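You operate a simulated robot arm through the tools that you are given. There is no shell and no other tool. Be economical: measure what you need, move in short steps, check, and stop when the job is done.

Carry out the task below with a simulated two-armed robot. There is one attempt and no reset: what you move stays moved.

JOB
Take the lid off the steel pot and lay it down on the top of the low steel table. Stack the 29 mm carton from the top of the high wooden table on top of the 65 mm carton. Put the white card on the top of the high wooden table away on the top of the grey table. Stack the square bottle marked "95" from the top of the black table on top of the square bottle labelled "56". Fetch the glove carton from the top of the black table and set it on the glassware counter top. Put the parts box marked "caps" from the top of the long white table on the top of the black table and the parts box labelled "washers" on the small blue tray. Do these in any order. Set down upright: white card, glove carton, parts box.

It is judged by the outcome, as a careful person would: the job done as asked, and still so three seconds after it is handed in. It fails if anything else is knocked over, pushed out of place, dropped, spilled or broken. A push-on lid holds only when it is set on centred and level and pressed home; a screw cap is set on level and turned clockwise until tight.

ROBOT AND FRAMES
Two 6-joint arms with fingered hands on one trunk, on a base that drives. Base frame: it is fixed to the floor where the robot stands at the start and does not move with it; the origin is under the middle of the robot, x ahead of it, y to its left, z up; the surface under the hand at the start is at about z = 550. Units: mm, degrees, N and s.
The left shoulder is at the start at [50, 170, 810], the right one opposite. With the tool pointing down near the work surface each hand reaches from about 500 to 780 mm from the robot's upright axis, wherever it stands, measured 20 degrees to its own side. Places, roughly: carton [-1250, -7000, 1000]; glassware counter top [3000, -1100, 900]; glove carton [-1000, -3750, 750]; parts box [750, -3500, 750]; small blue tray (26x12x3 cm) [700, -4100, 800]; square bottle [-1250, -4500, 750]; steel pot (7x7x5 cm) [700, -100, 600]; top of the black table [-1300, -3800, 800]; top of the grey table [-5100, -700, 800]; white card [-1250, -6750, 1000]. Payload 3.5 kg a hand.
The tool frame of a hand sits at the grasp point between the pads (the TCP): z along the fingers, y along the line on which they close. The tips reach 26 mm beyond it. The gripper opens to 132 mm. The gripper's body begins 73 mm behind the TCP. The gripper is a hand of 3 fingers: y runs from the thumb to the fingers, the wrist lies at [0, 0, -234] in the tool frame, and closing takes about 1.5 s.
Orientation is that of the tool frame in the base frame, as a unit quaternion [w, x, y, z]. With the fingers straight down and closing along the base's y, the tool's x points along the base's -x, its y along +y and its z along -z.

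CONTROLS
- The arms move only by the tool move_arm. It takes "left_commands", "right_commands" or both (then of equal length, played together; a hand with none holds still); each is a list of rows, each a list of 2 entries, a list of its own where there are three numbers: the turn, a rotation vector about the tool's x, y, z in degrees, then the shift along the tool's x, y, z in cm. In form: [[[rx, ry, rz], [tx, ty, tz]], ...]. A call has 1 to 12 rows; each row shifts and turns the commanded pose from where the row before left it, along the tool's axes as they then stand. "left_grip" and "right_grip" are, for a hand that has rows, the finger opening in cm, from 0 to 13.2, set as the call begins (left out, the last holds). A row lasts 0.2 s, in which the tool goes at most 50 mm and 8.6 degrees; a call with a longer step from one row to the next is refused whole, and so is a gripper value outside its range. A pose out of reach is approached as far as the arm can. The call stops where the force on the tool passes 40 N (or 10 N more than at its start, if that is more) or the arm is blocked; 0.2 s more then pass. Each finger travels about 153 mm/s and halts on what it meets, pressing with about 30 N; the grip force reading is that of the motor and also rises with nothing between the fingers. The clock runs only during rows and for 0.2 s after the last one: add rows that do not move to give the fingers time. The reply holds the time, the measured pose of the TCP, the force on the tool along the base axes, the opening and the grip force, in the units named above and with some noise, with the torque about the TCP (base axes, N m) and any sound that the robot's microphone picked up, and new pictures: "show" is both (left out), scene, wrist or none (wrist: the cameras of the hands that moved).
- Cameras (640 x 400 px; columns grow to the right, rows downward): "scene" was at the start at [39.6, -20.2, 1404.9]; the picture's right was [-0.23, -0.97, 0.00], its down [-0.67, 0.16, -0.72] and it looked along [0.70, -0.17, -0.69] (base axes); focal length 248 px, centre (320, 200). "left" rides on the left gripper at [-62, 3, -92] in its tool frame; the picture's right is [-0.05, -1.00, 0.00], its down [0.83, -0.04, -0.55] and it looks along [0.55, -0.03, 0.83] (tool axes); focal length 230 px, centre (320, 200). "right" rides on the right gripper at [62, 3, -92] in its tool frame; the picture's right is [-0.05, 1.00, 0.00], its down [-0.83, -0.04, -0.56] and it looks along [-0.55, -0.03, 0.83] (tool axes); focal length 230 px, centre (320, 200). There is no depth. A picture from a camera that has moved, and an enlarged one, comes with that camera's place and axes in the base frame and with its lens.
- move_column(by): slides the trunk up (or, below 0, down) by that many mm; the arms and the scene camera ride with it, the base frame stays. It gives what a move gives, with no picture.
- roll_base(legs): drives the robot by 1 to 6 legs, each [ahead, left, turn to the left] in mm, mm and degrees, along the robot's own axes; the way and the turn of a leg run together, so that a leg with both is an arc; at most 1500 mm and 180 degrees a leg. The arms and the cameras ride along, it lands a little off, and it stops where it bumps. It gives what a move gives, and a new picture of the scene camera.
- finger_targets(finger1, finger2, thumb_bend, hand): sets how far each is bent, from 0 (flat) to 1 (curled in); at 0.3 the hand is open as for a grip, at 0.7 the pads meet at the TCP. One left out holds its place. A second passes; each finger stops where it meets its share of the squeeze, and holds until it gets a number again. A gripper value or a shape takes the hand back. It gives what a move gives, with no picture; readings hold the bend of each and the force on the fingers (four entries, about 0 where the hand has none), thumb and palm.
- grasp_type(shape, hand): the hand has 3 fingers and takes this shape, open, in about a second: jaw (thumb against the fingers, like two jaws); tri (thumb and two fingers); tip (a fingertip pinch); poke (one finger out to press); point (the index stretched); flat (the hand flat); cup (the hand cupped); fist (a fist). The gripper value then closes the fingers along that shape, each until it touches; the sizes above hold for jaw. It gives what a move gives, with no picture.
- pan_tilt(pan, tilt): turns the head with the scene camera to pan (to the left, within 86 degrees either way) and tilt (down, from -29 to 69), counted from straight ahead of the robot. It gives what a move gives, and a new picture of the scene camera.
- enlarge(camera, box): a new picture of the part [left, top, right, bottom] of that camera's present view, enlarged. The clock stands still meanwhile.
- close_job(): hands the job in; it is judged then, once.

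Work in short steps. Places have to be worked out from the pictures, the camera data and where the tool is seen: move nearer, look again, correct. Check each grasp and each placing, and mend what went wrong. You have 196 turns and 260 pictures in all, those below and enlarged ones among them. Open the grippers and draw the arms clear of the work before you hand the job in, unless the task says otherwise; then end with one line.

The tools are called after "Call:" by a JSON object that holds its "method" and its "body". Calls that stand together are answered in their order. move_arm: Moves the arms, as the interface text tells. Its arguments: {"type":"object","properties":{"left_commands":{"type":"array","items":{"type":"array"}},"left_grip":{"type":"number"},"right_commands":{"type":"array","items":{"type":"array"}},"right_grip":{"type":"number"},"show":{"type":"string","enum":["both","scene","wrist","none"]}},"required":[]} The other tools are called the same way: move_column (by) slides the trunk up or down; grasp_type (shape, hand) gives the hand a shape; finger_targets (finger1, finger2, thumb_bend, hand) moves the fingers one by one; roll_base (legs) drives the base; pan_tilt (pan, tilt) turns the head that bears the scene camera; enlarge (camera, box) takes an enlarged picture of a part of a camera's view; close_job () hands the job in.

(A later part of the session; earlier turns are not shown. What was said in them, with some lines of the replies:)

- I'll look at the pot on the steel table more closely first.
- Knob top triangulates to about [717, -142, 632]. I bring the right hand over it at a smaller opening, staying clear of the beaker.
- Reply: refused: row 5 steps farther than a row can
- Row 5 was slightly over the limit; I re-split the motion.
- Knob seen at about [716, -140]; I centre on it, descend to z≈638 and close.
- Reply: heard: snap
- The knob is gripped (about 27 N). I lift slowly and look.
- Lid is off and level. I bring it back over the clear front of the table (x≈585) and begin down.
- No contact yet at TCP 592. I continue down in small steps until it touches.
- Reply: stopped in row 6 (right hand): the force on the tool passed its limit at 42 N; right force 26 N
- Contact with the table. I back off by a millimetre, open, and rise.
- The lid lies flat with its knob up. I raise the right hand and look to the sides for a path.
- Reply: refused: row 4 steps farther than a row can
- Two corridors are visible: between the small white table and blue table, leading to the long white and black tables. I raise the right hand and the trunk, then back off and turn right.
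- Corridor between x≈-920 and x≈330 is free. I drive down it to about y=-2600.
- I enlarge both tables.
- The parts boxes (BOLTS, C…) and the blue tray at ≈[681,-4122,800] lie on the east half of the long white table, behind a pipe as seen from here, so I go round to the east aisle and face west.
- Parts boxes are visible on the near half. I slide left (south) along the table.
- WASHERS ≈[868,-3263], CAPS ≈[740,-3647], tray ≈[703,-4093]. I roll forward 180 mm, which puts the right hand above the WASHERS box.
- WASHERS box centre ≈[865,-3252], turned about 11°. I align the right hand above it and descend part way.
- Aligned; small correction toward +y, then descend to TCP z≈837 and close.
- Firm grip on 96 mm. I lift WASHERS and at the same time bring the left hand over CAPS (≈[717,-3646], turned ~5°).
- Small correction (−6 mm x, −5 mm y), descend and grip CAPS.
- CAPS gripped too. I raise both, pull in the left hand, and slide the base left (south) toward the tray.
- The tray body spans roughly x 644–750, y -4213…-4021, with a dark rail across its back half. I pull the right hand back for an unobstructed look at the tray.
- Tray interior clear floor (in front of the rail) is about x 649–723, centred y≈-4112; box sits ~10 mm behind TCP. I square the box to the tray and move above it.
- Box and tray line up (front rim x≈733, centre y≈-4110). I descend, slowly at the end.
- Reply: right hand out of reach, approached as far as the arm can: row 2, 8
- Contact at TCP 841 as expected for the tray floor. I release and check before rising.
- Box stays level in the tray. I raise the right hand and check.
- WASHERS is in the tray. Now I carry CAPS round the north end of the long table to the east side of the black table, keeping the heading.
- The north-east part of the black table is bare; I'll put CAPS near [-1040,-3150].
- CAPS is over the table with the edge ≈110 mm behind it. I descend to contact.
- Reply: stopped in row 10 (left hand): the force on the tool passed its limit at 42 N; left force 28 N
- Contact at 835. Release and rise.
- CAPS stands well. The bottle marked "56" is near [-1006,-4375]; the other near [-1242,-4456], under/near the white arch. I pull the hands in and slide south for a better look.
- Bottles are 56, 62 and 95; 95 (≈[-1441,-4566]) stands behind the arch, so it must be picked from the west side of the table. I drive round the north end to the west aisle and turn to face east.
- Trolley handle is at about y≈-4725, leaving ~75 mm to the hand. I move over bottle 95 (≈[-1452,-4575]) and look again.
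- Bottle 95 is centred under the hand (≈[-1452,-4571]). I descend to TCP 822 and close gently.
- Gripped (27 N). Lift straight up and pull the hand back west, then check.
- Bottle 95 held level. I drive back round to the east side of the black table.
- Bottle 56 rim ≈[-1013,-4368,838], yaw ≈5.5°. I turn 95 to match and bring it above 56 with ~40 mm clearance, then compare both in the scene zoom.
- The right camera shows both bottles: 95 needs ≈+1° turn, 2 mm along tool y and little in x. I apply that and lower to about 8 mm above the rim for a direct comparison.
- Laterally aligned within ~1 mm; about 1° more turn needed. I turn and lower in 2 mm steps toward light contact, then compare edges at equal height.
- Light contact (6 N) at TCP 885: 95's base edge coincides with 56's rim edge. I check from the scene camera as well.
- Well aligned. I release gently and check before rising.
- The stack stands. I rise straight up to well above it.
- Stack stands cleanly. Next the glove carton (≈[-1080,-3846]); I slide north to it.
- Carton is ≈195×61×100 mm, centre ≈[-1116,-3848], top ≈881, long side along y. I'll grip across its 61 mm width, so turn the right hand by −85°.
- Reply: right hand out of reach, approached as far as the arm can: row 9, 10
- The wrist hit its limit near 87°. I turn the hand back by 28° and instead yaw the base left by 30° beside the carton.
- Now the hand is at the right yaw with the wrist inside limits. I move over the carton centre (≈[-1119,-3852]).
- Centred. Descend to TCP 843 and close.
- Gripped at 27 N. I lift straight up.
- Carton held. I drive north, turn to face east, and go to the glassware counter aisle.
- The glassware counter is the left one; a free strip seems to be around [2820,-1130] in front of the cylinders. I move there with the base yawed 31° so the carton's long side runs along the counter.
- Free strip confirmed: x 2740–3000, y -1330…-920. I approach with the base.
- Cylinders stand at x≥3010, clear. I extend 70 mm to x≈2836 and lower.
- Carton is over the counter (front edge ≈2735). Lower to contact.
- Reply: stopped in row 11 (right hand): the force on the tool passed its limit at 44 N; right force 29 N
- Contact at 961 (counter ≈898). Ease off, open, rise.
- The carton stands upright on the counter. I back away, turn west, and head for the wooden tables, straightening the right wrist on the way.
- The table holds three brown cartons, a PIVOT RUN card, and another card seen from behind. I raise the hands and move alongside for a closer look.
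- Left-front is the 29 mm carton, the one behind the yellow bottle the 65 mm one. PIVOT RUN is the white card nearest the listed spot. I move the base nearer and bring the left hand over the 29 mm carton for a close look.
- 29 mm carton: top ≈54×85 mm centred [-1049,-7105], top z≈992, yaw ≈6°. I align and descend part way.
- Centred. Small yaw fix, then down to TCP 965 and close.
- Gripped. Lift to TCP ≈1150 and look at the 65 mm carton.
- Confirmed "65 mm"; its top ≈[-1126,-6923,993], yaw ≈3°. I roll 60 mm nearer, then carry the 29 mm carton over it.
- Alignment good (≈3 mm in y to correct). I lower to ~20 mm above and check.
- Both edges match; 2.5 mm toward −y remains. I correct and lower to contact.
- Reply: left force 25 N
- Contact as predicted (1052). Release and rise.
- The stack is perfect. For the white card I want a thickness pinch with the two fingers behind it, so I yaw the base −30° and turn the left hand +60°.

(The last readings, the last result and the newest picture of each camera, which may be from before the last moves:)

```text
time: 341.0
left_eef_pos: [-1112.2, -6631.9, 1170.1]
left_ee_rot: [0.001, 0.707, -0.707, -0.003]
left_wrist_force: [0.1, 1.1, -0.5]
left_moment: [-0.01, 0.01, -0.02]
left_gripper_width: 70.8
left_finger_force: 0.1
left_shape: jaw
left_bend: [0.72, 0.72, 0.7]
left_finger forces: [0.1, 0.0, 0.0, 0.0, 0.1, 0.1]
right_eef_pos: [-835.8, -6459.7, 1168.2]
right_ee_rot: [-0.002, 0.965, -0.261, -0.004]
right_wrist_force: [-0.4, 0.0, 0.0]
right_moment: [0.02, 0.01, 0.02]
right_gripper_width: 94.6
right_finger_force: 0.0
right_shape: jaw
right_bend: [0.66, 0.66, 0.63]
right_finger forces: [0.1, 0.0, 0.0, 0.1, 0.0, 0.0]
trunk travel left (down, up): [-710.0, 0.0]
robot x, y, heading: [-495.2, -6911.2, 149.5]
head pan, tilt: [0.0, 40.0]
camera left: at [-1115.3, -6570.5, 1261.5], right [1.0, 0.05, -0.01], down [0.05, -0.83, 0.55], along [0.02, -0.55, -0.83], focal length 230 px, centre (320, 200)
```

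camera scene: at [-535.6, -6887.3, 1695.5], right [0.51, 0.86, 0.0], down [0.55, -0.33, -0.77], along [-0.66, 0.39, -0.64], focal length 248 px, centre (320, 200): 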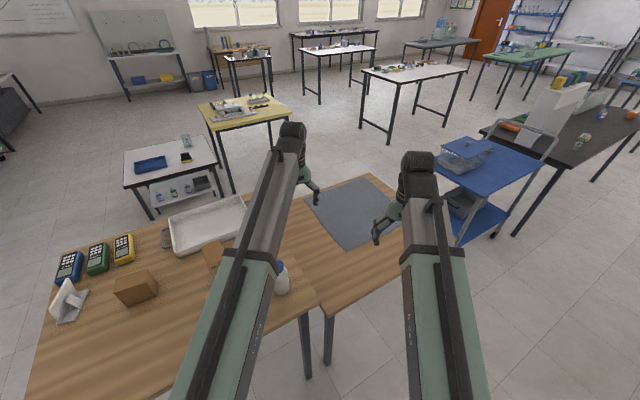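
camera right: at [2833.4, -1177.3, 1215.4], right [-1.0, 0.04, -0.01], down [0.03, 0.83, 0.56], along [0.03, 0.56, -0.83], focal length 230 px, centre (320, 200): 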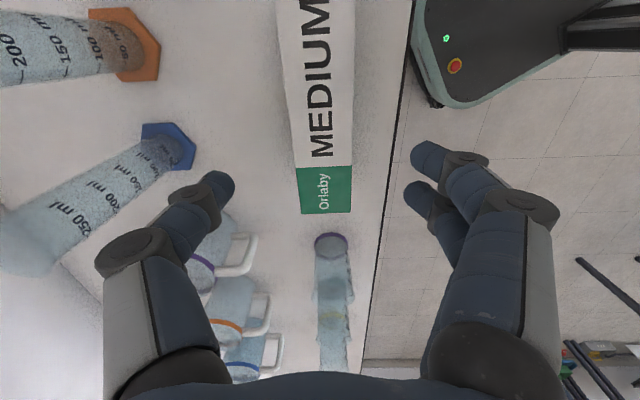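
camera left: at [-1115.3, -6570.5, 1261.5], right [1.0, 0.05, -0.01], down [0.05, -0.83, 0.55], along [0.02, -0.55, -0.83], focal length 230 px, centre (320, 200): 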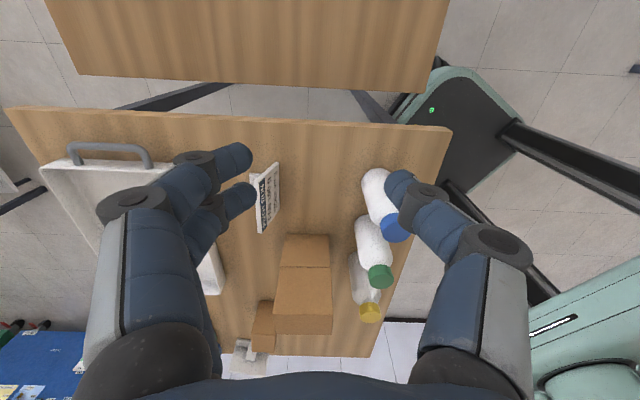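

Orientation reached. I move the left hand above the card and look closely.

Call:
{"method": "move_arm", "body": {"left_commands": [[[0, 0, 0], [3.5, 1.83, 0]], [[0, 0, 0], [3.5, 1.83, 0]], [[0, 0, 0], [3.5, 1.83, 0]], [[0, 0, 0], [3.5, 1.83, 0]], [[0, 0, 0], [0, 0, 3]], [[0, 0, 0], [0, 0, 3]]], "show": "wrist"}}

Call:
{"method": "enlarge", "body": {"camera": "left", "box": [240, 100, 400, 200]}}

```text
time: 342.4
left_eef_pos: [-1186.9, -6771.8, 1111.3]
left_ee_rot: [0.001, 0.708, -0.706, -0.003]
left_wrist_force: [0.7, 0.1, -0.3]
left_moment: [-0.03, 0.0, -0.01]
left_gripper_width: 70.6
left_finger_force: 0.1
left_shape: jaw
left_bend: [0.72, 0.72, 0.7]
left_finger forces: [0.0, 0.1, 0.0, 0.0, 0.0, 0.1]
right_eef_pos: [-832.5, -6460.0, 1167.9]
right_ee_rot: [-0.002, 0.965, -0.26, -0.005]
right_wrist_force: [0.1, -0.2, -0.1]
right_moment: [0.02, -0.03, 0.07]
right_gripper_width: 94.5
right_finger_force: 0.1
right_shape: jaw
right_bend: [0.66, 0.66, 0.63]
right_finger forces: [0.1, 0.0, 0.0, 0.0, 0.0, 0.0]
trunk travel left (down, up): [-710.0, 0.0]
robot x, y, heading: [-493.6, -6909.1, 149.8]
head pan, tilt: [0.0, 40.0]
camera left: at [-1189.6, -6710.3, 1201.5], right [1.0, 0.05, -0.01], down [0.05, -0.83, 0.55], along [0.03, -0.55, -0.83], focal length 230 px, centre (320, 200)
```

left: 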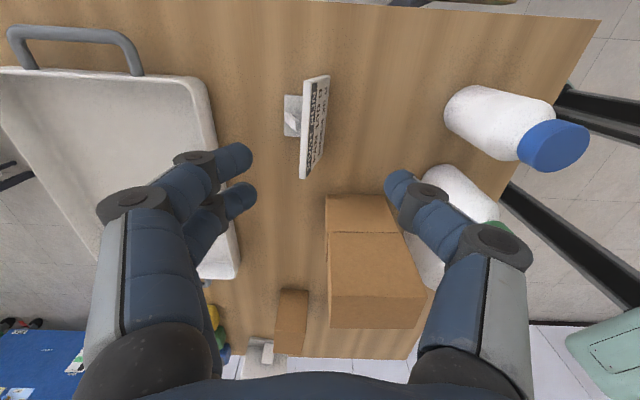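

```text
4.00 times, centred on (320, 150) of left
camera zoom: at [-1189.6, -6710.3, 1201.5], right [1.0, 0.05, -0.01], down [0.05, -0.83, 0.55], along [0.03, -0.55, -0.83], focal length 920 px, centre (320, 400)
```

zoom: 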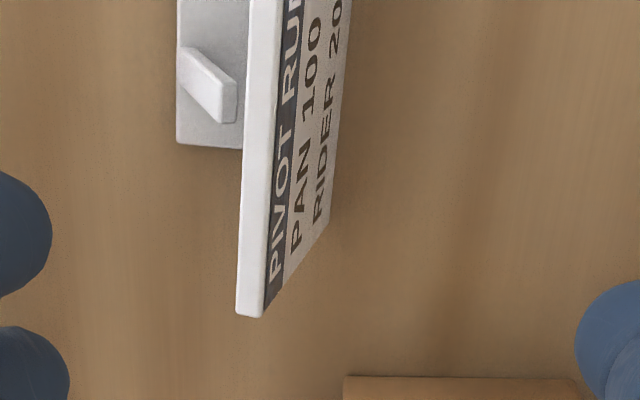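

The card leans back ~18° (top edge ≈[-1201,-6784,976], 98 mm long) with a foot behind. I move the base a little nearer, then tilt the hand 18° to lie in the card's plane.

Call:
{"method": "roll_base", "body": {"legs": [[55, 45, 0]]}}

Call:
{"method": "move_arm", "body": {"left_commands": [[[6, 0, 0], [0, -2, 0]], [[6, 0, 0], [0, -2, 0]], [[6, 0, 0], [0, 0, 0]]], "show": "wrist"}}

```text
time: 343.4
left_eef_pos: [-1258.2, -6783.9, 1109.2]
left_ee_rot: [0.0, 0.708, -0.706, -0.002]
left_wrist_force: [-0.9, 0.6, -0.5]
left_moment: [0.0, -0.04, 0.04]
left_gripper_width: 70.8
left_finger_force: 0.1
left_shape: jaw
left_bend: [0.72, 0.72, 0.7]
left_finger forces: [0.1, 0.0, 0.1, 0.0, 0.1, 0.0]
right_eef_pos: [-906.6, -6471.7, 1167.7]
right_ee_rot: [-0.002, 0.966, -0.26, -0.004]
right_wrist_force: [-0.7, -0.3, 0.3]
right_moment: [-0.01, -0.05, -0.01]
right_gripper_width: 94.7
right_finger_force: 0.1
right_shape: jaw
right_bend: [0.66, 0.66, 0.63]
right_finger forces: [0.1, 0.1, 0.1, 0.1, 0.0, 0.0]
trunk travel left (down, up): [-710.0, 0.0]
robot x, y, heading: [-567.7, -6923.0, 149.2]
head pan, tilt: [0.0, 40.0]
camera scene: at [-608.6, -6899.0, 1695.4], right [0.5, 0.86, 0.0], down [0.56, -0.32, -0.77], along [-0.66, 0.39, -0.64], focal length 248 px, centre (320, 200)
```

scene: 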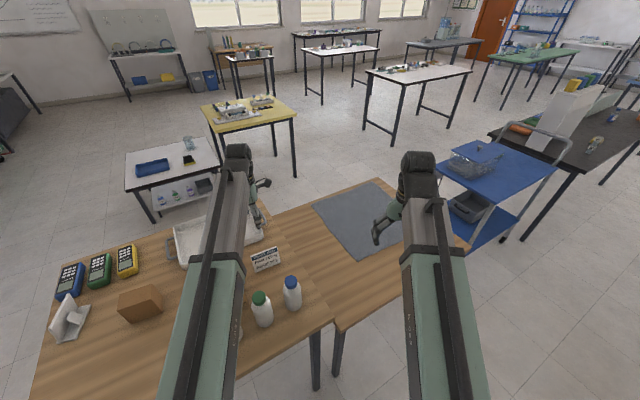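

```text
time: 344.2
left_eef_pos: [-1217.6, -6782.3, 1111.0]
left_ee_rot: [-0.109, 0.7, -0.698, 0.105]
left_wrist_force: [0.5, 0.6, 0.6]
left_moment: [-0.04, 0.02, 0.0]
left_gripper_width: 70.7
left_finger_force: 0.0
left_shape: jaw
left_bend: [0.72, 0.72, 0.7]
left_finger forces: [0.0, 0.0, 0.0, 0.0, 0.0, 0.0]
right_eef_pos: [-905.6, -6471.5, 1167.4]
right_ee_rot: [-0.001, 0.966, -0.259, -0.004]
right_wrist_force: [0.0, -0.5, 0.3]
right_moment: [0.02, 0.0, 0.01]
right_gripper_width: 94.5
right_finger_force: 0.0
right_shape: jaw
right_bend: [0.66, 0.66, 0.63]
right_finger forces: [0.1, 0.1, 0.0, 0.0, 0.1, 0.0]
trunk travel left (down, up): [-710.0, 0.0]
robot x, y, heading: [-567.3, -6919.1, 149.5]
head pan, tilt: [0.0, 40.0]
camera left: at [-1248.4, -6721.4, 1196.9], right [0.95, 0.05, 0.3], down [-0.12, -0.83, 0.54], along [0.28, -0.55, -0.79], focal length 230 px, centre (320, 200)
```

left: 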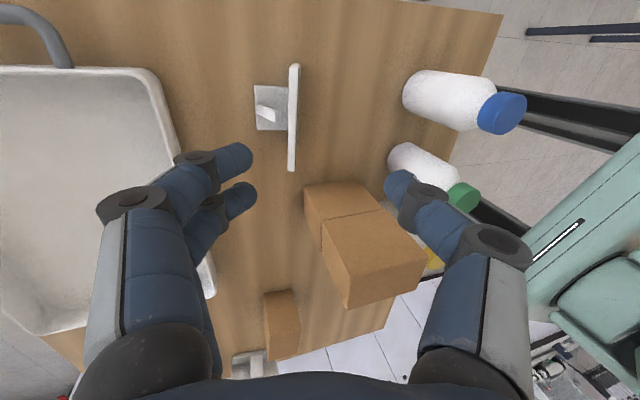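

The panel now appears edge-on, so the tilt matches. It's 25 mm to the finger side; I shift, advance 80 mm and look again.

Call:
{"method": "move_arm", "body": {"left_commands": [[[0, 0, 0], [0.15, 2.48, 0]], [[0, 0, 0], [0, 0, 4]], [[0, 0, 0], [0, 0, 4]]], "show": "wrist"}}

```text
time: 345.0
left_eef_pos: [-1215.0, -6782.6, 1026.9]
left_ee_rot: [-0.111, 0.7, -0.697, 0.108]
left_wrist_force: [-0.2, 0.3, -0.5]
left_moment: [0.03, 0.01, 0.0]
left_gripper_width: 70.2
left_finger_force: 0.0
left_shape: jaw
left_bend: [0.72, 0.72, 0.7]
left_finger forces: [0.0, 0.0, 0.0, 0.1, 0.0, 0.0]
right_eef_pos: [-904.8, -6471.0, 1168.2]
right_ee_rot: [-0.003, 0.966, -0.259, -0.004]
right_wrist_force: [0.5, 1.1, -0.6]
right_moment: [0.02, -0.01, -0.02]
right_gripper_width: 94.7
right_finger_force: 0.0
right_shape: jaw
right_bend: [0.66, 0.66, 0.63]
right_finger forces: [0.1, 0.0, 0.1, 0.0, 0.0, 0.1]
trunk travel left (down, up): [-710.0, 0.0]
robot x, y, heading: [-567.9, -6917.7, 149.8]
head pan, tilt: [0.0, 40.0]
camera left: at [-1246.8, -6721.5, 1113.9], right [0.95, 0.05, 0.3], down [-0.12, -0.83, 0.54], along [0.28, -0.55, -0.79], focal length 230 px, centre (320, 200)
```

left: 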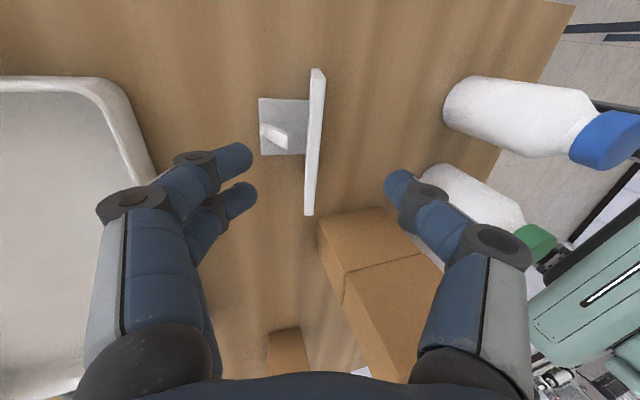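

Nearly centred. I add a 2° yaw and 3 mm shift, advance 60 mm and close.

Call:
{"method": "move_arm", "body": {"left_commands": [[[0, 0, 2.0], [0.1, 0.3, 2]], [[0, 0, 0], [0, 0, 2]], [[0, 0, 0], [0, 0, 1.9]]], "show": "wrist"}}

```text
time: 345.8
left_eef_pos: [-1201.3, -6783.8, 971.1]
left_ee_rot: [0.112, -0.688, 0.71, -0.105]
left_wrist_force: [1.0, 0.3, -0.3]
left_moment: [0.01, 0.0, 0.04]
left_gripper_width: 70.4
left_finger_force: 0.1
left_shape: jaw
left_bend: [0.72, 0.72, 0.7]
left_finger forces: [0.0, 0.0, 0.0, 0.0, 0.0, 0.1]
right_eef_pos: [-904.9, -6471.9, 1168.0]
right_ee_rot: [-0.002, 0.966, -0.26, -0.005]
right_wrist_force: [-0.1, 0.1, -0.5]
right_moment: [0.01, -0.01, 0.02]
right_gripper_width: 94.4
right_finger_force: 0.0
right_shape: jaw
right_bend: [0.66, 0.66, 0.63]
right_finger forces: [0.0, 0.0, 0.0, 0.1, 0.0, 0.0]
trunk travel left (down, up): [-710.0, 0.0]
robot x, y, heading: [-566.7, -6922.6, 149.7]
head pan, tilt: [0.0, 40.0]
camera left: at [-1230.7, -6722.8, 1057.8], right [0.95, 0.02, 0.3], down [-0.15, -0.83, 0.53], along [0.26, -0.55, -0.79], focal length 230 px, centre (320, 200)
```

left: 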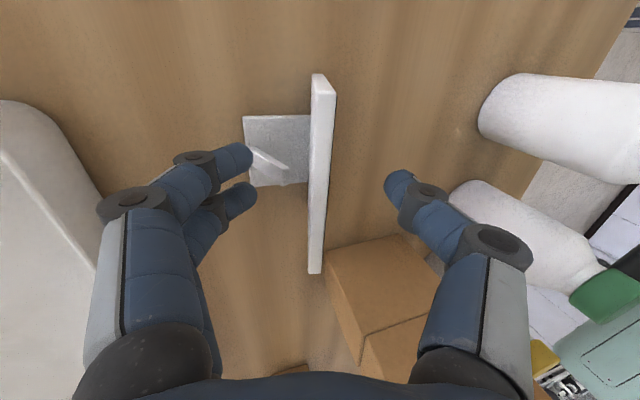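

Call:
{"method": "move_arm", "body": {"left_commands": [[[0, 0, 0], [0, 0, 0]], [[0, 0, 0], [0, 0, 0]], [[0, 0, 0], [0, 0, 0]], [[0, 0, 0], [0, 0, 0]], [[0, 0, 0], [0, 0, 0]], [[0, 0, 0], [0, 0, 0]]], "left_grip": 0, "show": "wrist"}}

```text
time: 347.2
left_eef_pos: [-1200.7, -6783.8, 972.8]
left_ee_rot: [0.112, -0.688, 0.709, -0.107]
left_wrist_force: [0.7, 1.0, 0.3]
left_moment: [0.0, 0.03, -0.04]
left_gripper_width: 2.2
left_finger_force: 30.0
left_shape: jaw
left_bend: [0.7, 0.7, 0.7]
left_finger forces: [13.5, 13.5, 0.0, 0.0, 26.8, 0.0]
right_eef_pos: [-904.4, -6472.1, 1167.9]
right_ee_rot: [-0.003, 0.966, -0.26, -0.005]
right_wrist_force: [-0.7, 0.3, 0.3]
right_moment: [0.01, 0.03, 0.0]
right_gripper_width: 94.5
right_finger_force: 0.0
right_shape: jaw
right_bend: [0.66, 0.66, 0.63]
right_finger forces: [0.0, 0.0, 0.0, 0.0, 0.0, 0.1]
trunk travel left (down, up): [-710.0, 0.0]
robot x, y, heading: [-562.4, -6920.2, 149.5]
head pan, tilt: [0.0, 40.0]
camera left: at [-1230.7, -6722.8, 1058.1], right [0.95, 0.02, 0.3], down [-0.15, -0.83, 0.53], along [0.26, -0.55, -0.79], focal length 230 px, centre (320, 200)
```

left: 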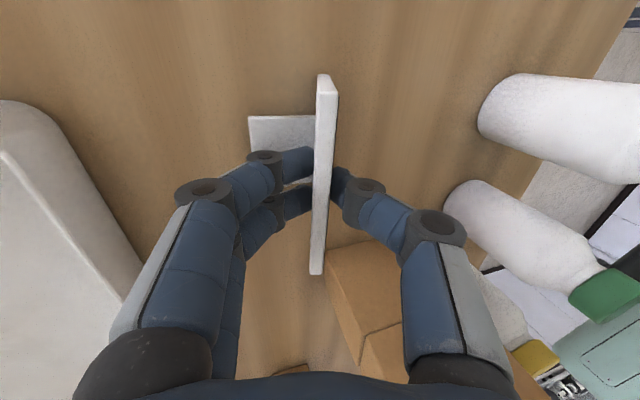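

The card is held. I lift straight up (world z).

Call:
{"method": "move_arm", "body": {"left_commands": [[[0, 0, 0], [0, -0.3, -0.95]], [[0, 0, 0], [0, -0.6, -1.9]], [[0, 0, 0], [0, -0.9, -2.9]], [[0, 0, 0], [0, -1.2, -3.8]], [[0, 0, 0], [0, -1.2, -3.8]], [[0, 0, 0], [0, -1.2, -3.8]]], "show": "both"}}

```text
time: 348.6
left_eef_pos: [-1206.7, -6780.0, 1119.0]
left_ee_rot: [0.109, -0.69, 0.71, -0.095]
left_wrist_force: [-0.3, -0.4, -0.9]
left_moment: [0.0, 0.03, 0.0]
left_gripper_width: 2.5
left_finger_force: 29.7
left_shape: jaw
left_bend: [0.7, 0.7, 0.7]
left_finger forces: [13.6, 13.4, 0.0, 0.0, 27.0, 0.0]
left hand out of reach, approached as far as the arm can: row 6
right_eef_pos: [-904.1, -6471.1, 1167.8]
right_ee_rot: [-0.003, 0.966, -0.259, -0.005]
right_wrist_force: [-0.9, 0.2, 0.5]
right_moment: [0.01, 0.01, 0.03]
right_gripper_width: 94.7
right_finger_force: 0.0
right_shape: jaw
right_bend: [0.66, 0.66, 0.63]
right_finger forces: [0.0, 0.0, 0.0, 0.1, 0.0, 0.0]
trunk travel left (down, up): [-710.0, 0.0]
robot x, y, heading: [-568.5, -6922.6, 149.7]
head pan, tilt: [0.0, 40.0]
camera scene: at [-606.2, -6898.4, 1695.5], right [0.5, 0.86, 0.0], down [0.56, -0.32, -0.77], along [-0.66, 0.39, -0.64], focal length 248 px, centre (320, 200)
camera left: at [-1234.8, -6720.0, 1206.2], right [0.96, 0.02, 0.29], down [-0.14, -0.84, 0.53], along [0.25, -0.54, -0.8], focal length 230 px, centre (320, 200)
```

scene: 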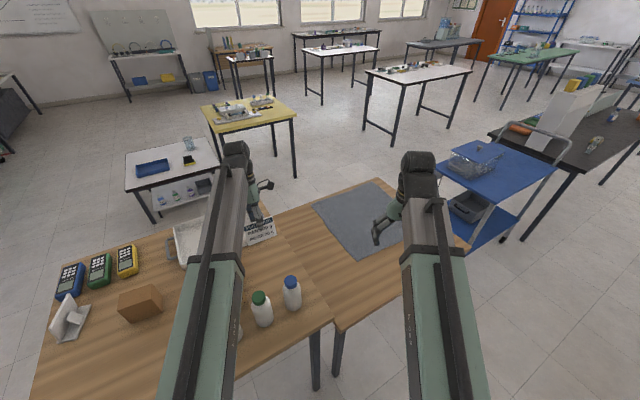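
left: 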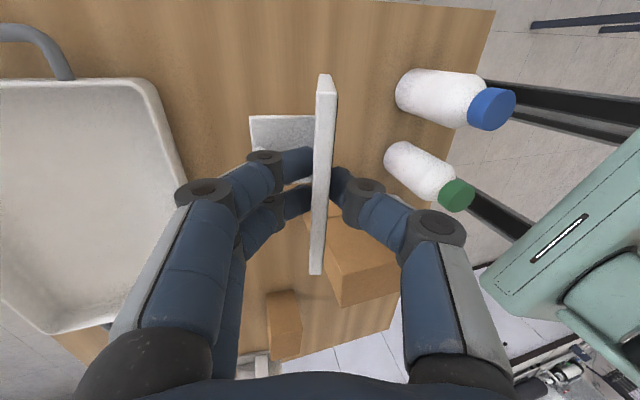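

Card held in its natural attitude. Before leaving I raise it more and draw it in so it clears bottles and the carton stack.

Call:
{"method": "move_arm", "body": {"left_commands": [[[0, 0, 0], [0, -2.7, -1.93]], [[0, 0, 0], [0, -2.7, -1.93]], [[0, 0, 0], [0, -2.7, -1.93]], [[0, 0, 0], [0, -1.5, -3]]], "show": "wrist"}}

```text
time: 349.6
left_eef_pos: [-1155.9, -6757.9, 1113.2]
left_ee_rot: [0.11, -0.689, 0.71, -0.099]
left_wrist_force: [-0.6, 0.4, -0.6]
left_moment: [-0.01, 0.02, -0.01]
left_gripper_width: 2.5
left_finger_force: 30.0
left_shape: jaw
left_bend: [0.7, 0.7, 0.7]
left_finger forces: [13.6, 13.5, 0.1, 0.0, 26.8, 0.0]
left hand out of reach, approached as far as the arm can: row 1, 2, 3, 4
right_eef_pos: [-904.9, -6471.7, 1168.1]
right_ee_rot: [-0.002, 0.966, -0.26, -0.005]
right_wrist_force: [-0.6, 0.1, 0.7]
right_moment: [-0.02, 0.0, -0.03]
right_gripper_width: 94.7
right_finger_force: 0.0
right_shape: jaw
right_bend: [0.66, 0.66, 0.63]
right_finger forces: [0.0, 0.0, 0.0, 0.1, 0.0, 0.0]
trunk travel left (down, up): [-710.0, 0.0]
robot x, y, heading: [-566.2, -6918.4, 149.7]
head pan, tilt: [0.0, 40.0]
camera left: at [-1184.5, -6696.9, 1200.9], right [0.96, 0.02, 0.29], down [-0.14, -0.84, 0.53], along [0.26, -0.55, -0.8], focal length 230 px, centre (320, 200)
```

left: 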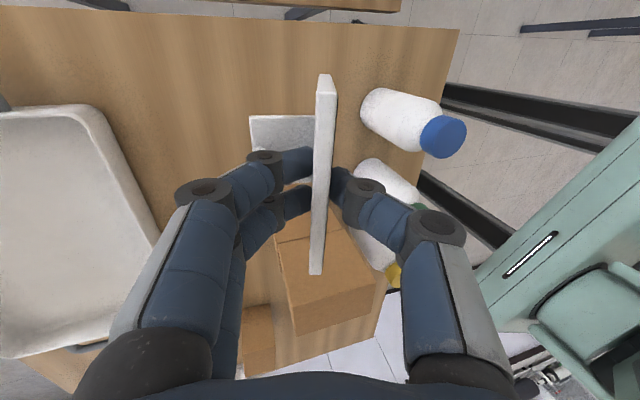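

The tilted wrist cannot rise more, so I leave diagonally north-east (clear of bottles and stack), then drive north up the corridor.

Call:
{"method": "roll_base", "body": {"legs": [[11, -514, 0]]}}

Call:
{"method": "enlarge", "body": {"camera": "left", "box": [0, 0, 640, 400]}}

```text
time: 352.7
left_eef_pos: [-903.7, -6304.6, 1113.6]
left_ee_rot: [0.11, -0.689, 0.71, -0.099]
left_wrist_force: [0.5, 0.7, -0.9]
left_moment: [0.0, 0.01, -0.03]
left_gripper_width: 2.4
left_finger_force: 30.3
left_shape: jaw
left_bend: [0.7, 0.7, 0.7]
left_finger forces: [13.7, 13.6, 0.1, 0.0, 27.0, 0.1]
right_eef_pos: [-651.6, -6017.5, 1167.9]
right_ee_rot: [-0.001, 0.966, -0.26, -0.005]
right_wrist_force: [-0.5, 0.5, -0.5]
right_moment: [-0.02, 0.0, -0.03]
right_gripper_width: 94.7
right_finger_force: 0.0
right_shape: jaw
right_bend: [0.66, 0.66, 0.63]
right_finger forces: [0.0, 0.0, 0.0, 0.1, 0.1, 0.0]
trunk travel left (down, up): [-710.0, 0.0]
robot x, y, heading: [-314.3, -6471.3, 149.9]
head pan, tilt: [0.0, 40.0]
camera scene: at [-353.2, -6443.9, 1695.5], right [0.5, 0.86, 0.0], down [0.55, -0.32, -0.77], along [-0.66, 0.39, -0.64], focal length 248 px, centre (320, 200)
```

scene: 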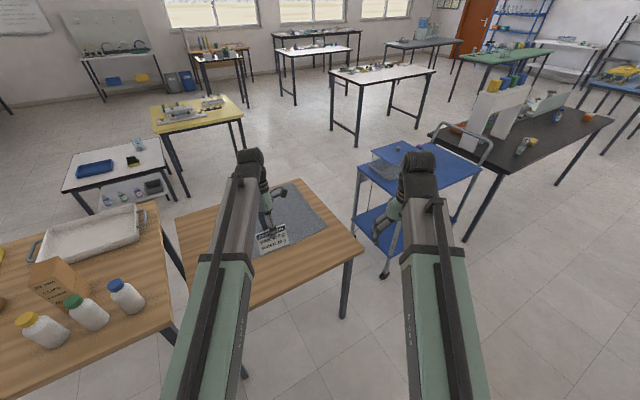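

```text
1.00 times, centred on (320, 200) of left (not enlarged: the box is as wide or as high as the picture)
camera zoom: at [-931.7, -6243.1, 1201.0], right [0.96, 0.02, 0.29], down [-0.14, -0.84, 0.53], along [0.26, -0.55, -0.8], focal length 230 px, centre (320, 200)
```

zoom: 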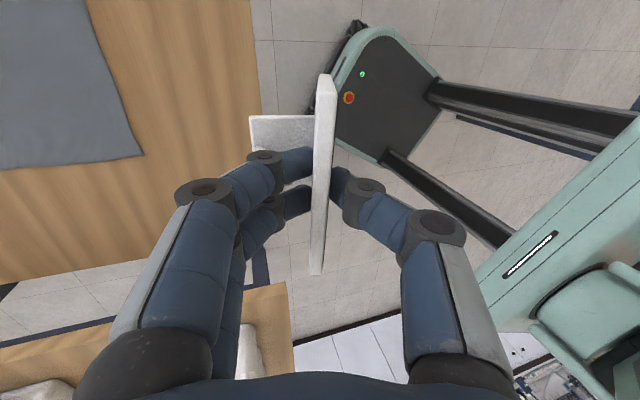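

All is intact behind. Continue north to the cross aisle.

Call:
{"method": "roll_base", "body": {"legs": [[688, -1176, 0], [688, -1176, 0], [688, -1176, 0]]}}

```text
time: 372.4
left_eef_pos: [-861.8, -2196.1, 1113.9]
left_ee_rot: [0.109, -0.685, 0.714, -0.1]
left_wrist_force: [-0.8, -0.8, -0.9]
left_moment: [0.01, 0.0, 0.04]
left_gripper_width: 2.5
left_finger_force: 30.0
left_shape: jaw
left_bend: [0.7, 0.7, 0.7]
left_finger forces: [13.6, 13.5, 0.1, 0.0, 26.8, 0.1]
right_eef_pos: [-608.1, -1911.4, 1166.6]
right_ee_rot: [-0.003, 0.964, -0.265, -0.005]
right_wrist_force: [-0.1, -0.1, -0.5]
right_moment: [-0.01, -0.03, 0.01]
right_gripper_width: 94.9
right_finger_force: 0.1
right_shape: jaw
right_bend: [0.66, 0.66, 0.63]
right_finger forces: [0.1, 0.0, 0.0, 0.0, 0.0, 0.0]
trunk travel left (down, up): [-710.0, 0.0]
robot x, y, heading: [-279.6, -2366.1, 149.2]
head pan, tilt: [0.0, 40.0]
camera scene: at [-314.1, -2342.2, 1695.5], right [0.51, 0.86, 0.0], down [0.55, -0.33, -0.77], along [-0.66, 0.39, -0.64], focal length 248 px, centre (320, 200)
```

scene: 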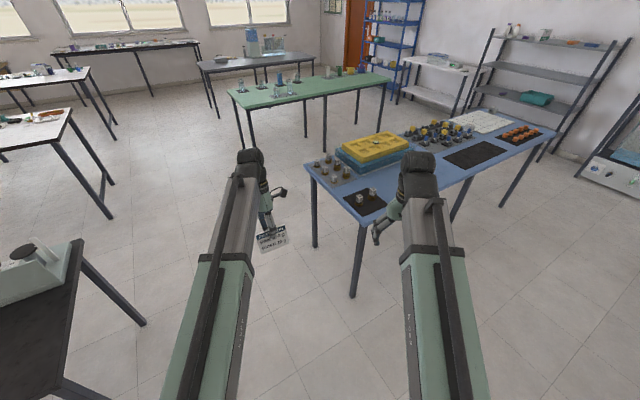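

The grey table lies NW: east edge x≈-4500…, south end y≈-1800. I drive west along the cross aisle, keeping slightly south.

Call:
{"method": "roll_base", "body": {"legs": [[940, 630, 0], [964, 590, 0], [964, 590, 0]]}}

Call:
{"method": "pan_tilt", "body": {"pan": -10, "tilt": 30}}

```text
time: 388.8
left_eef_pos: [-4237.7, -2266.0, 1113.2]
left_ee_rot: [0.109, -0.681, 0.717, -0.1]
left_wrist_force: [0.0, 0.1, -0.3]
left_moment: [-0.04, -0.02, 0.0]
left_gripper_width: 2.7
left_finger_force: 29.7
left_shape: jaw
left_bend: [0.7, 0.7, 0.7]
left_finger forces: [13.6, 13.5, 0.1, 0.0, 26.8, 0.0]
right_eef_pos: [-3980.8, -1985.2, 1167.3]
right_ee_rot: [-0.002, 0.963, -0.27, -0.003]
right_wrist_force: [-0.5, -0.8, 1.0]
right_moment: [0.0, -0.01, -0.02]
right_gripper_width: 94.7
right_finger_force: 0.2
right_shape: jaw
right_bend: [0.66, 0.66, 0.63]
right_finger forces: [0.0, 0.1, 0.1, 0.0, 0.1, 0.0]
trunk travel left (down, up): [-710.0, 0.0]
robot x, y, heading: [-3654.2, -2443.0, 148.5]
head pan, tilt: [0.0, 40.0]
camera scene: at [-3692.0, -2418.7, 1695.5], right [0.52, 0.85, 0.0], down [0.55, -0.34, -0.77], along [-0.65, 0.4, -0.64], focal length 248 px, centre (320, 200)
```

scene: 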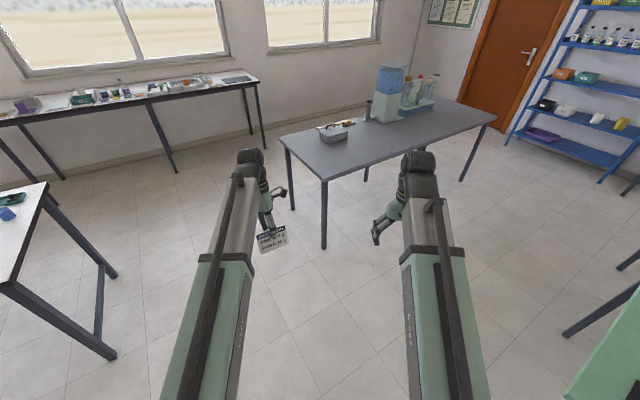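

```text
time: 389.5
left_eef_pos: [-4237.5, -2266.9, 1113.5]
left_ee_rot: [0.109, -0.681, 0.717, -0.1]
left_wrist_force: [-0.7, 0.7, -0.1]
left_moment: [-0.01, 0.02, 0.0]
left_gripper_width: 2.5
left_finger_force: 29.8
left_shape: jaw
left_bend: [0.7, 0.7, 0.7]
left_finger forces: [13.7, 13.6, 0.1, 0.0, 27.0, 0.0]
right_eef_pos: [-3981.2, -1985.8, 1167.6]
right_ee_rot: [-0.002, 0.963, -0.27, -0.004]
right_wrist_force: [0.5, 0.0, 0.4]
right_moment: [0.0, 0.0, 0.03]
right_gripper_width: 94.9
right_finger_force: 0.1
right_shape: jaw
right_bend: [0.66, 0.66, 0.63]
right_finger forces: [0.0, 0.1, 0.1, 0.1, 0.0, 0.0]
trunk travel left (down, up): [-710.0, 0.0]
robot x, y, heading: [-3653.7, -2441.1, 148.9]
head pan, tilt: [-10.0, 30.0]
camera scene: at [-3686.7, -2403.2, 1710.8], right [0.66, 0.75, 0.0], down [0.37, -0.33, -0.87], along [-0.65, 0.57, -0.5], focal length 248 px, centre (320, 200)
```

scene: 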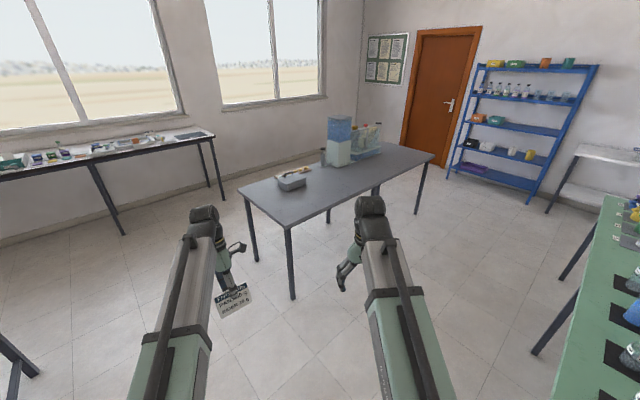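

Grey table: x -4760…-5350, y -1740…146; the near south-east part is free. I drive so the card is above ≈[-4930,-1480].

Call:
{"method": "roll_base", "body": {"legs": [[998, -314, 0]]}}

Call:
{"method": "enlarge", "body": {"camera": "left", "box": [0, 0, 640, 400]}}

```text
time: 394.9
left_eef_pos: [-4930.7, -1475.6, 1113.7]
left_ee_rot: [0.109, -0.683, 0.716, -0.1]
left_wrist_force: [0.0, 0.8, -0.1]
left_moment: [0.03, 0.0, -0.01]
left_gripper_width: 2.4
left_finger_force: 30.0
left_shape: jaw
left_bend: [0.7, 0.7, 0.7]
left_finger forces: [13.6, 13.5, 0.0, 0.0, 26.9, 0.0]
right_eef_pos: [-4674.2, -1194.1, 1166.6]
right_ee_rot: [-0.003, 0.963, -0.269, -0.004]
right_wrist_force: [-0.1, 0.5, -0.4]
right_moment: [-0.01, -0.01, 0.01]
right_gripper_width: 94.6
right_finger_force: 0.0
right_shape: jaw
right_bend: [0.66, 0.66, 0.63]
right_finger forces: [0.0, 0.1, 0.0, 0.1, 0.1, 0.0]
trunk travel left (down, up): [-710.0, 0.0]
robot x, y, heading: [-4345.3, -1652.4, 148.7]
head pan, tilt: [-10.0, 30.0]
camera scene: at [-4379.1, -1611.2, 1710.8], right [0.66, 0.75, 0.0], down [0.38, -0.33, -0.87], along [-0.65, 0.57, -0.5], focal length 248 px, centre (320, 200)
```

scene: 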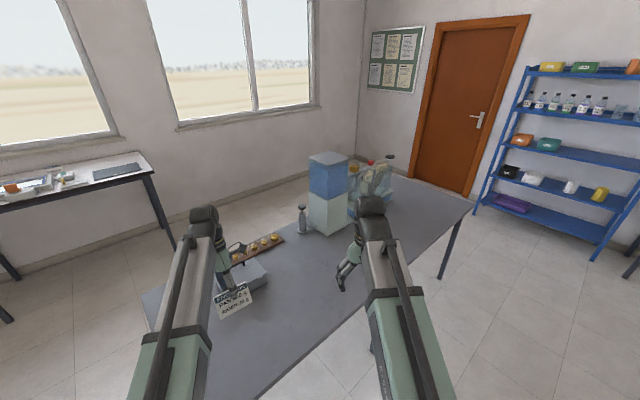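

```text
1.00 times, centred on (320, 200) of left (not enlarged: the box is as wide or as high as the picture)
camera zoom: at [-4958.1, -1414.6, 1200.7], right [0.96, 0.0, 0.29], down [-0.16, -0.83, 0.53], along [0.25, -0.55, -0.8], focal length 230 px, centre (320, 200)
```

zoom: 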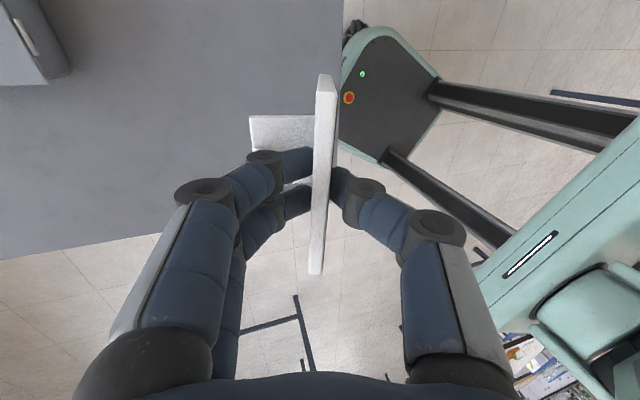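

Card is over the grey table, ~110 mm inside the east edge. I lower vertically in stages.

Call:
{"method": "move_arm", "body": {"left_commands": [[[0, 0, 0], [0, 1.17, 3.72]], [[0, 0, 0], [0, 1.17, 3.72]], [[0, 0, 0], [0, 1.17, 3.72]], [[0, 0, 0], [0, 1.17, 3.72]], [[0, 0, 0], [0, 0.9, 2.9]]], "show": "both"}}

```text
time: 396.1
left_eef_pos: [-4931.8, -1472.8, 927.9]
left_ee_rot: [0.109, -0.682, 0.717, -0.101]
left_wrist_force: [1.4, -0.2, -0.8]
left_moment: [-0.02, -0.01, 0.0]
left_gripper_width: 2.6
left_finger_force: 30.1
left_shape: jaw
left_bend: [0.7, 0.7, 0.7]
left_finger forces: [13.5, 13.4, 0.0, 0.0, 27.0, 0.1]
right_eef_pos: [-4674.7, -1194.9, 1168.7]
right_ee_rot: [-0.002, 0.963, -0.269, -0.004]
right_wrist_force: [0.3, 1.0, 0.2]
right_moment: [0.01, 0.01, 0.0]
right_gripper_width: 94.6
right_finger_force: 0.0
right_shape: jaw
right_bend: [0.66, 0.66, 0.63]
right_finger forces: [0.0, 0.0, 0.1, 0.1, 0.0, 0.1]
trunk travel left (down, up): [-710.0, 0.0]
robot x, y, heading: [-4341.9, -1647.1, 148.8]
head pan, tilt: [-10.0, 30.0]
camera scene: at [-4378.9, -1611.6, 1710.9], right [0.66, 0.75, 0.0], down [0.38, -0.33, -0.87], along [-0.65, 0.57, -0.5], focal length 248 px, centre (320, 200)
camera left: at [-4959.4, -1410.9, 1014.7], right [0.96, 0.0, 0.29], down [-0.16, -0.83, 0.53], along [0.25, -0.55, -0.8], focal length 230 px, centre (320, 200)
```

scene: 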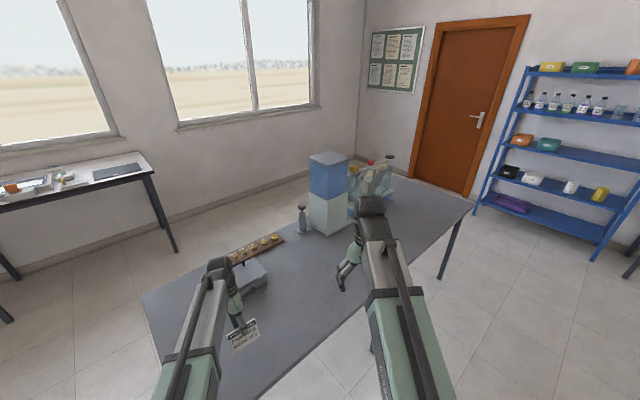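
left: 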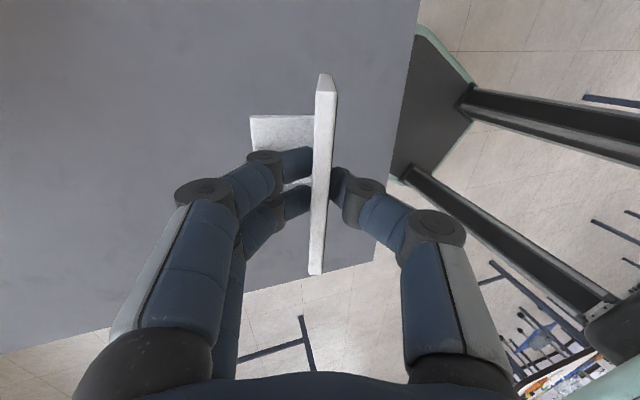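

Call:
{"method": "move_arm", "body": {"left_commands": [[[0, 0, 0], [0, 0.75, 2.39]], [[0, 0, 0], [0, 0.45, 1.43]], [[0, 0, 0], [0, 0.15, 0.48]], [[0, 0, 0], [0, 0.12, 0.38]], [[0, 0, 0], [0, 0.12, 0.38]], [[0, 0, 0], [0, 0.09, 0.29]], [[0, 0, 0], [0, 0.09, 0.29]], [[0, 0, 0], [0, 0.09, 0.29]], [[0, 0, 0], [0, 0.09, 0.29]], [[0, 0, 0], [0, 0.09, 0.29]]], "show": "wrist"}}

```text
time: 398.3
left_eef_pos: [-4931.0, -1471.4, 858.5]
left_ee_rot: [0.109, -0.682, 0.716, -0.1]
left_wrist_force: [-0.4, 0.4, -1.6]
left_moment: [0.02, 0.02, 0.0]
left_gripper_width: 2.3
left_finger_force: 29.9
left_shape: jaw
left_bend: [0.7, 0.7, 0.7]
left_finger forces: [13.6, 13.5, 0.0, 0.0, 27.0, 0.0]
right_eef_pos: [-4675.0, -1195.3, 1167.8]
right_ee_rot: [-0.002, 0.963, -0.269, -0.005]
right_wrist_force: [0.4, 0.4, -0.2]
right_moment: [-0.03, 0.0, -0.01]
right_gripper_width: 94.7
right_finger_force: 0.1
right_shape: jaw
right_bend: [0.66, 0.66, 0.63]
right_finger forces: [0.0, 0.0, 0.0, 0.1, 0.0, 0.1]
trunk travel left (down, up): [-710.0, 0.0]
robot x, y, heading: [-4344.1, -1649.6, 148.6]
head pan, tilt: [-10.0, 30.0]
camera left: at [-4959.4, -1410.0, 946.1], right [0.96, 0.0, 0.29], down [-0.16, -0.83, 0.53], along [0.25, -0.55, -0.8], focal length 230 px, centre (320, 200)
```

left: 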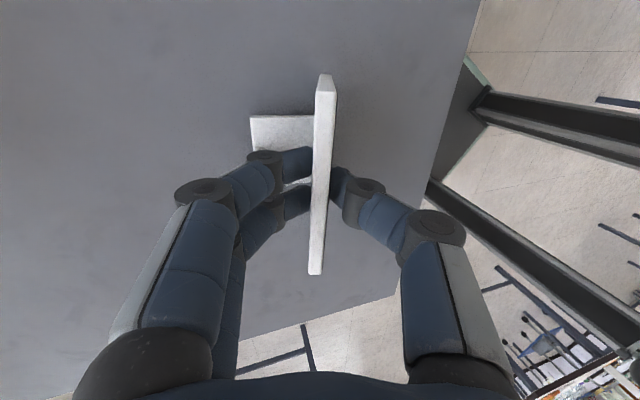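

No contact yet at 858; I continue in 2 mm steps.

Call:
{"method": "move_arm", "body": {"left_commands": [[[0, 0, 0], [0, 0.06, 0.19]], [[0, 0, 0], [0, 0.06, 0.19]], [[0, 0, 0], [0, 0.06, 0.19]], [[0, 0, 0], [0, 0.06, 0.19]], [[0, 0, 0], [0, 0.06, 0.19]], [[0, 0, 0], [0, 0.06, 0.19]], [[0, 0, 0], [0, 0.06, 0.19]], [[0, 0, 0], [0, 0.06, 0.19]]], "show": "none"}}

```text
time: 400.3
left_eef_pos: [-4932.0, -1469.9, 848.2]
left_ee_rot: [0.11, -0.682, 0.717, -0.098]
left_wrist_force: [3.2, -2.8, 24.6]
left_moment: [-0.08, -0.15, -0.05]
left_gripper_width: 5.5
left_finger_force: 30.5
left_shape: jaw
left_bend: [0.71, 0.71, 0.72]
left_finger forces: [14.7, 14.8, 0.0, 0.0, 38.7, 0.0]
right_eef_pos: [-4672.3, -1195.8, 1168.7]
right_ee_rot: [-0.003, 0.963, -0.268, -0.004]
right_wrist_force: [-0.1, 0.4, 0.3]
right_moment: [0.0, 0.0, 0.02]
right_gripper_width: 94.6
right_finger_force: 0.0
right_shape: jaw
right_bend: [0.66, 0.66, 0.63]
right_finger forces: [0.1, 0.0, 0.0, 0.0, 0.0, 0.1]
trunk travel left (down, up): [-710.0, 0.0]
robot x, y, heading: [-4345.0, -1652.6, 148.6]
head pan, tilt: [-10.0, 30.0]
stopped in row 8 (left hand): the force on the tool passed its limit at 41 N (the readings are from after the stop); the commanded pose is now the measured one
```

Contact. I ease off 2 mm, open the fingers, and look.

Call:
{"method": "move_arm", "body": {"left_commands": [[[0, 0, 0], [0, -0.05, -0.15]], [[0, 0, 0], [0, 0, 0]], [[0, 0, 0], [0, 0, 0]], [[0, 0, 0], [0, 0, 0]], [[0, 0, 0], [0, 0, 0]]], "left_grip": 7, "show": "wrist"}}

```text
time: 401.5
left_eef_pos: [-4933.4, -1471.0, 846.3]
left_ee_rot: [0.109, -0.682, 0.716, -0.099]
left_wrist_force: [-0.3, 0.2, 0.0]
left_moment: [-0.01, 0.0, -0.01]
left_gripper_width: 69.5
left_finger_force: 0.1
left_shape: jaw
left_bend: [0.72, 0.72, 0.7]
left_finger forces: [0.0, 0.1, 0.0, 0.0, 0.1, 0.0]
right_eef_pos: [-4674.2, -1194.7, 1167.4]
right_ee_rot: [-0.001, 0.963, -0.269, -0.004]
right_wrist_force: [0.2, 0.3, 0.2]
right_moment: [0.0, -0.02, -0.02]
right_gripper_width: 94.8
right_finger_force: 0.0
right_shape: jaw
right_bend: [0.66, 0.66, 0.63]
right_finger forces: [0.1, 0.0, 0.0, 0.0, 0.0, 0.1]
trunk travel left (down, up): [-710.0, 0.0]
robot x, y, heading: [-4346.7, -1648.6, 148.7]
head pan, tilt: [-10.0, 30.0]
camera left: at [-4960.5, -1409.1, 934.1], right [0.96, 0.0, 0.29], down [-0.16, -0.84, 0.53], along [0.24, -0.55, -0.8], focal length 230 px, centre (320, 200)
```

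left: 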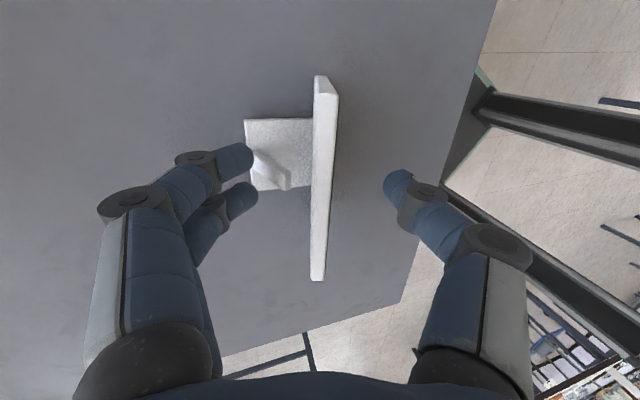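

The card stands upright. I retreat along the tool axis.

Call:
{"method": "move_arm", "body": {"left_commands": [[[0, 0, 0], [0, 0, -2]], [[0, 0, 0], [0, 0, -3]], [[0, 0, 0], [0, 0, -4]], [[0, 0, 0], [0, 0, -4]], [[0, 0, 0], [0, -0.5, -4]], [[0, 0, 0], [0, -1, -3]]], "show": "wrist"}}

Call:
{"method": "enlarge", "body": {"camera": "scene", "box": [180, 270, 340, 370]}}

```text
time: 402.9
left_eef_pos: [-4975.9, -1473.3, 1044.3]
left_ee_rot: [0.109, -0.682, 0.716, -0.1]
left_wrist_force: [-0.3, -0.1, -0.3]
left_moment: [0.02, -0.01, 0.03]
left_gripper_width: 69.4
left_finger_force: 0.1
left_shape: jaw
left_bend: [0.72, 0.72, 0.7]
left_finger forces: [0.1, 0.0, 0.0, 0.0, 0.1, 0.0]
right_eef_pos: [-4673.8, -1194.7, 1166.9]
right_ee_rot: [-0.002, 0.963, -0.269, -0.005]
right_wrist_force: [-0.1, 0.1, 0.4]
right_moment: [-0.01, 0.0, 0.01]
right_gripper_width: 94.8
right_finger_force: 0.1
right_shape: jaw
right_bend: [0.66, 0.66, 0.63]
right_finger forces: [0.1, 0.1, 0.0, 0.1, 0.1, 0.1]
trunk travel left (down, up): [-710.0, 0.0]
robot x, y, heading: [-4342.9, -1651.0, 148.5]
head pan, tilt: [-10.0, 30.0]
camera left: at [-5003.5, -1411.3, 1130.8], right [0.96, 0.0, 0.29], down [-0.16, -0.84, 0.53], along [0.24, -0.55, -0.8], focal length 230 px, centre (320, 200)
```

left: 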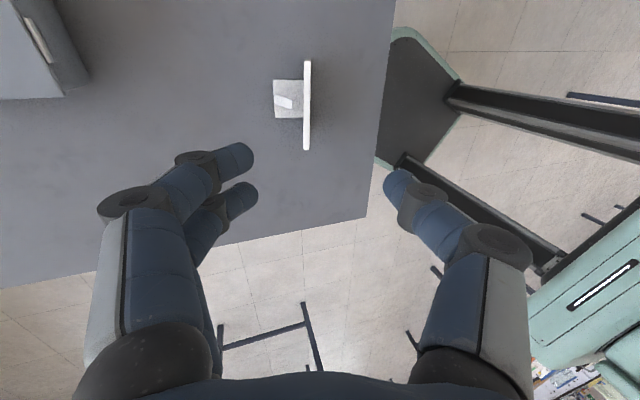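

```text
4.00 times, centred on (260, 320) of scene
camera zoom: at [-4378.4, -1611.8, 1710.8], right [0.66, 0.75, 0.0], down [0.38, -0.33, -0.87], along [-0.65, 0.57, -0.5], focal length 993 px, centre (560, -280)
```

zoom: 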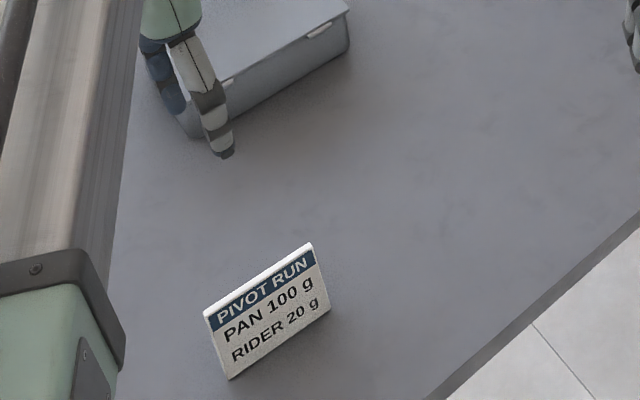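

The card stands upright on the grey table. I open the hands, back off from the table, and finish.

Call:
{"method": "roll_base", "body": {"legs": [[-351, -60, 0]]}}

Call:
{"method": "pan_tilt", "body": {"pan": 15, "tilt": 32}}

```text
time: 405.2
left_eef_pos: [-4641.3, -1603.4, 1044.1]
left_ee_rot: [0.109, -0.68, 0.718, -0.099]
left_wrist_force: [-1.0, -0.2, -0.3]
left_moment: [0.03, 0.03, 0.04]
left_gripper_width: 69.2
left_finger_force: 0.1
left_shape: jaw
left_bend: [0.72, 0.72, 0.7]
left_finger forces: [0.0, 0.0, 0.0, 0.1, 0.0, 0.0]
right_eef_pos: [-4337.4, -1328.1, 1168.6]
right_ee_rot: [-0.003, 0.963, -0.271, -0.004]
right_wrist_force: [-0.6, 0.0, -0.2]
right_moment: [0.02, 0.03, -0.01]
right_gripper_width: 94.5
right_finger_force: 0.1
right_shape: jaw
right_bend: [0.66, 0.66, 0.63]
right_finger forces: [0.0, 0.1, 0.0, 0.1, 0.0, 0.0]
trunk travel left (down, up): [-710.0, 0.0]
robot x, y, heading: [-4010.7, -1786.8, 148.1]
head pan, tilt: [-10.0, 30.0]
camera scene: at [-4043.8, -1746.0, 1710.9], right [0.67, 0.75, 0.0], down [0.37, -0.33, -0.87], along [-0.65, 0.58, -0.5], focal length 248 px, centre (320, 200)
```

scene: 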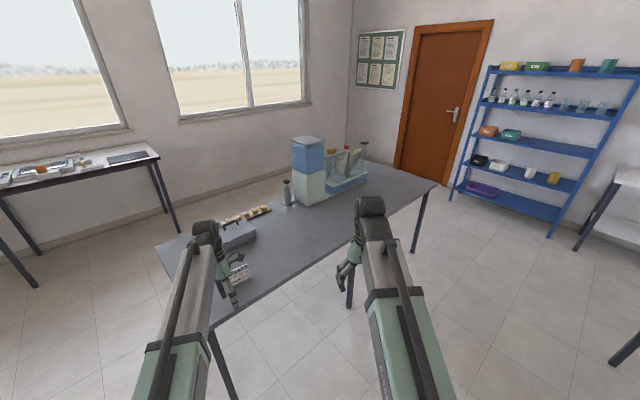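

```text
time: 406.1
left_eef_pos: [-4641.1, -1603.0, 1042.8]
left_ee_rot: [0.109, -0.679, 0.719, -0.099]
left_wrist_force: [0.1, -0.2, 0.2]
left_moment: [0.0, -0.01, 0.02]
left_gripper_width: 69.5
left_finger_force: 0.1
left_shape: jaw
left_bend: [0.72, 0.72, 0.7]
left_finger forces: [0.0, 0.0, 0.0, 0.1, 0.1, 0.0]
right_eef_pos: [-4338.5, -1326.2, 1167.9]
right_ee_rot: [-0.003, 0.962, -0.272, -0.005]
right_wrist_force: [0.7, -0.3, -0.5]
right_moment: [-0.01, 0.02, 0.02]
right_gripper_width: 94.8
right_finger_force: 0.0
right_shape: jaw
right_bend: [0.66, 0.66, 0.63]
right_finger forces: [0.1, 0.0, 0.0, 0.0, 0.0, 0.1]
trunk travel left (down, up): [-710.0, 0.0]
robot x, y, heading: [-4010.3, -1783.4, 148.4]
head pan, tilt: [15.0, 32.0]
camera scene: at [-4063.3, -1779.9, 1707.7], right [0.29, 0.96, 0.0], down [0.51, -0.15, -0.85], along [-0.81, 0.24, -0.53], focal length 248 px, centre (320, 200)
```

scene: 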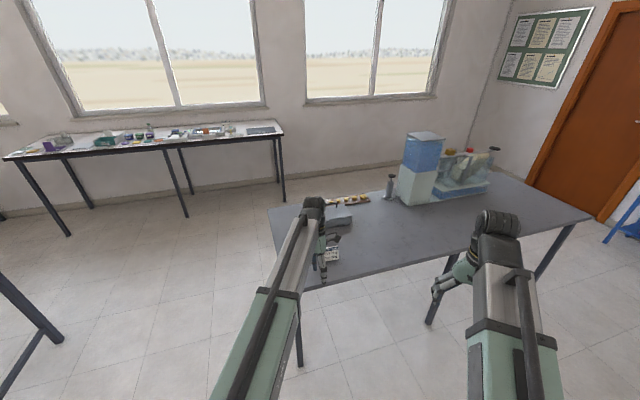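

All tasks are done, grippers are open and empty, and the arms are clear. I hand the job in.

Call:
{"method": "close_job", "body": {}}

```text
The job is handed in.
```

All seven items were moved and set down as asked, each checked by camera after release, and the job is handed in. For the white card I took the "PIVOT RUN" card, the one nearest the listed position; a second white card on that table was left where it was.
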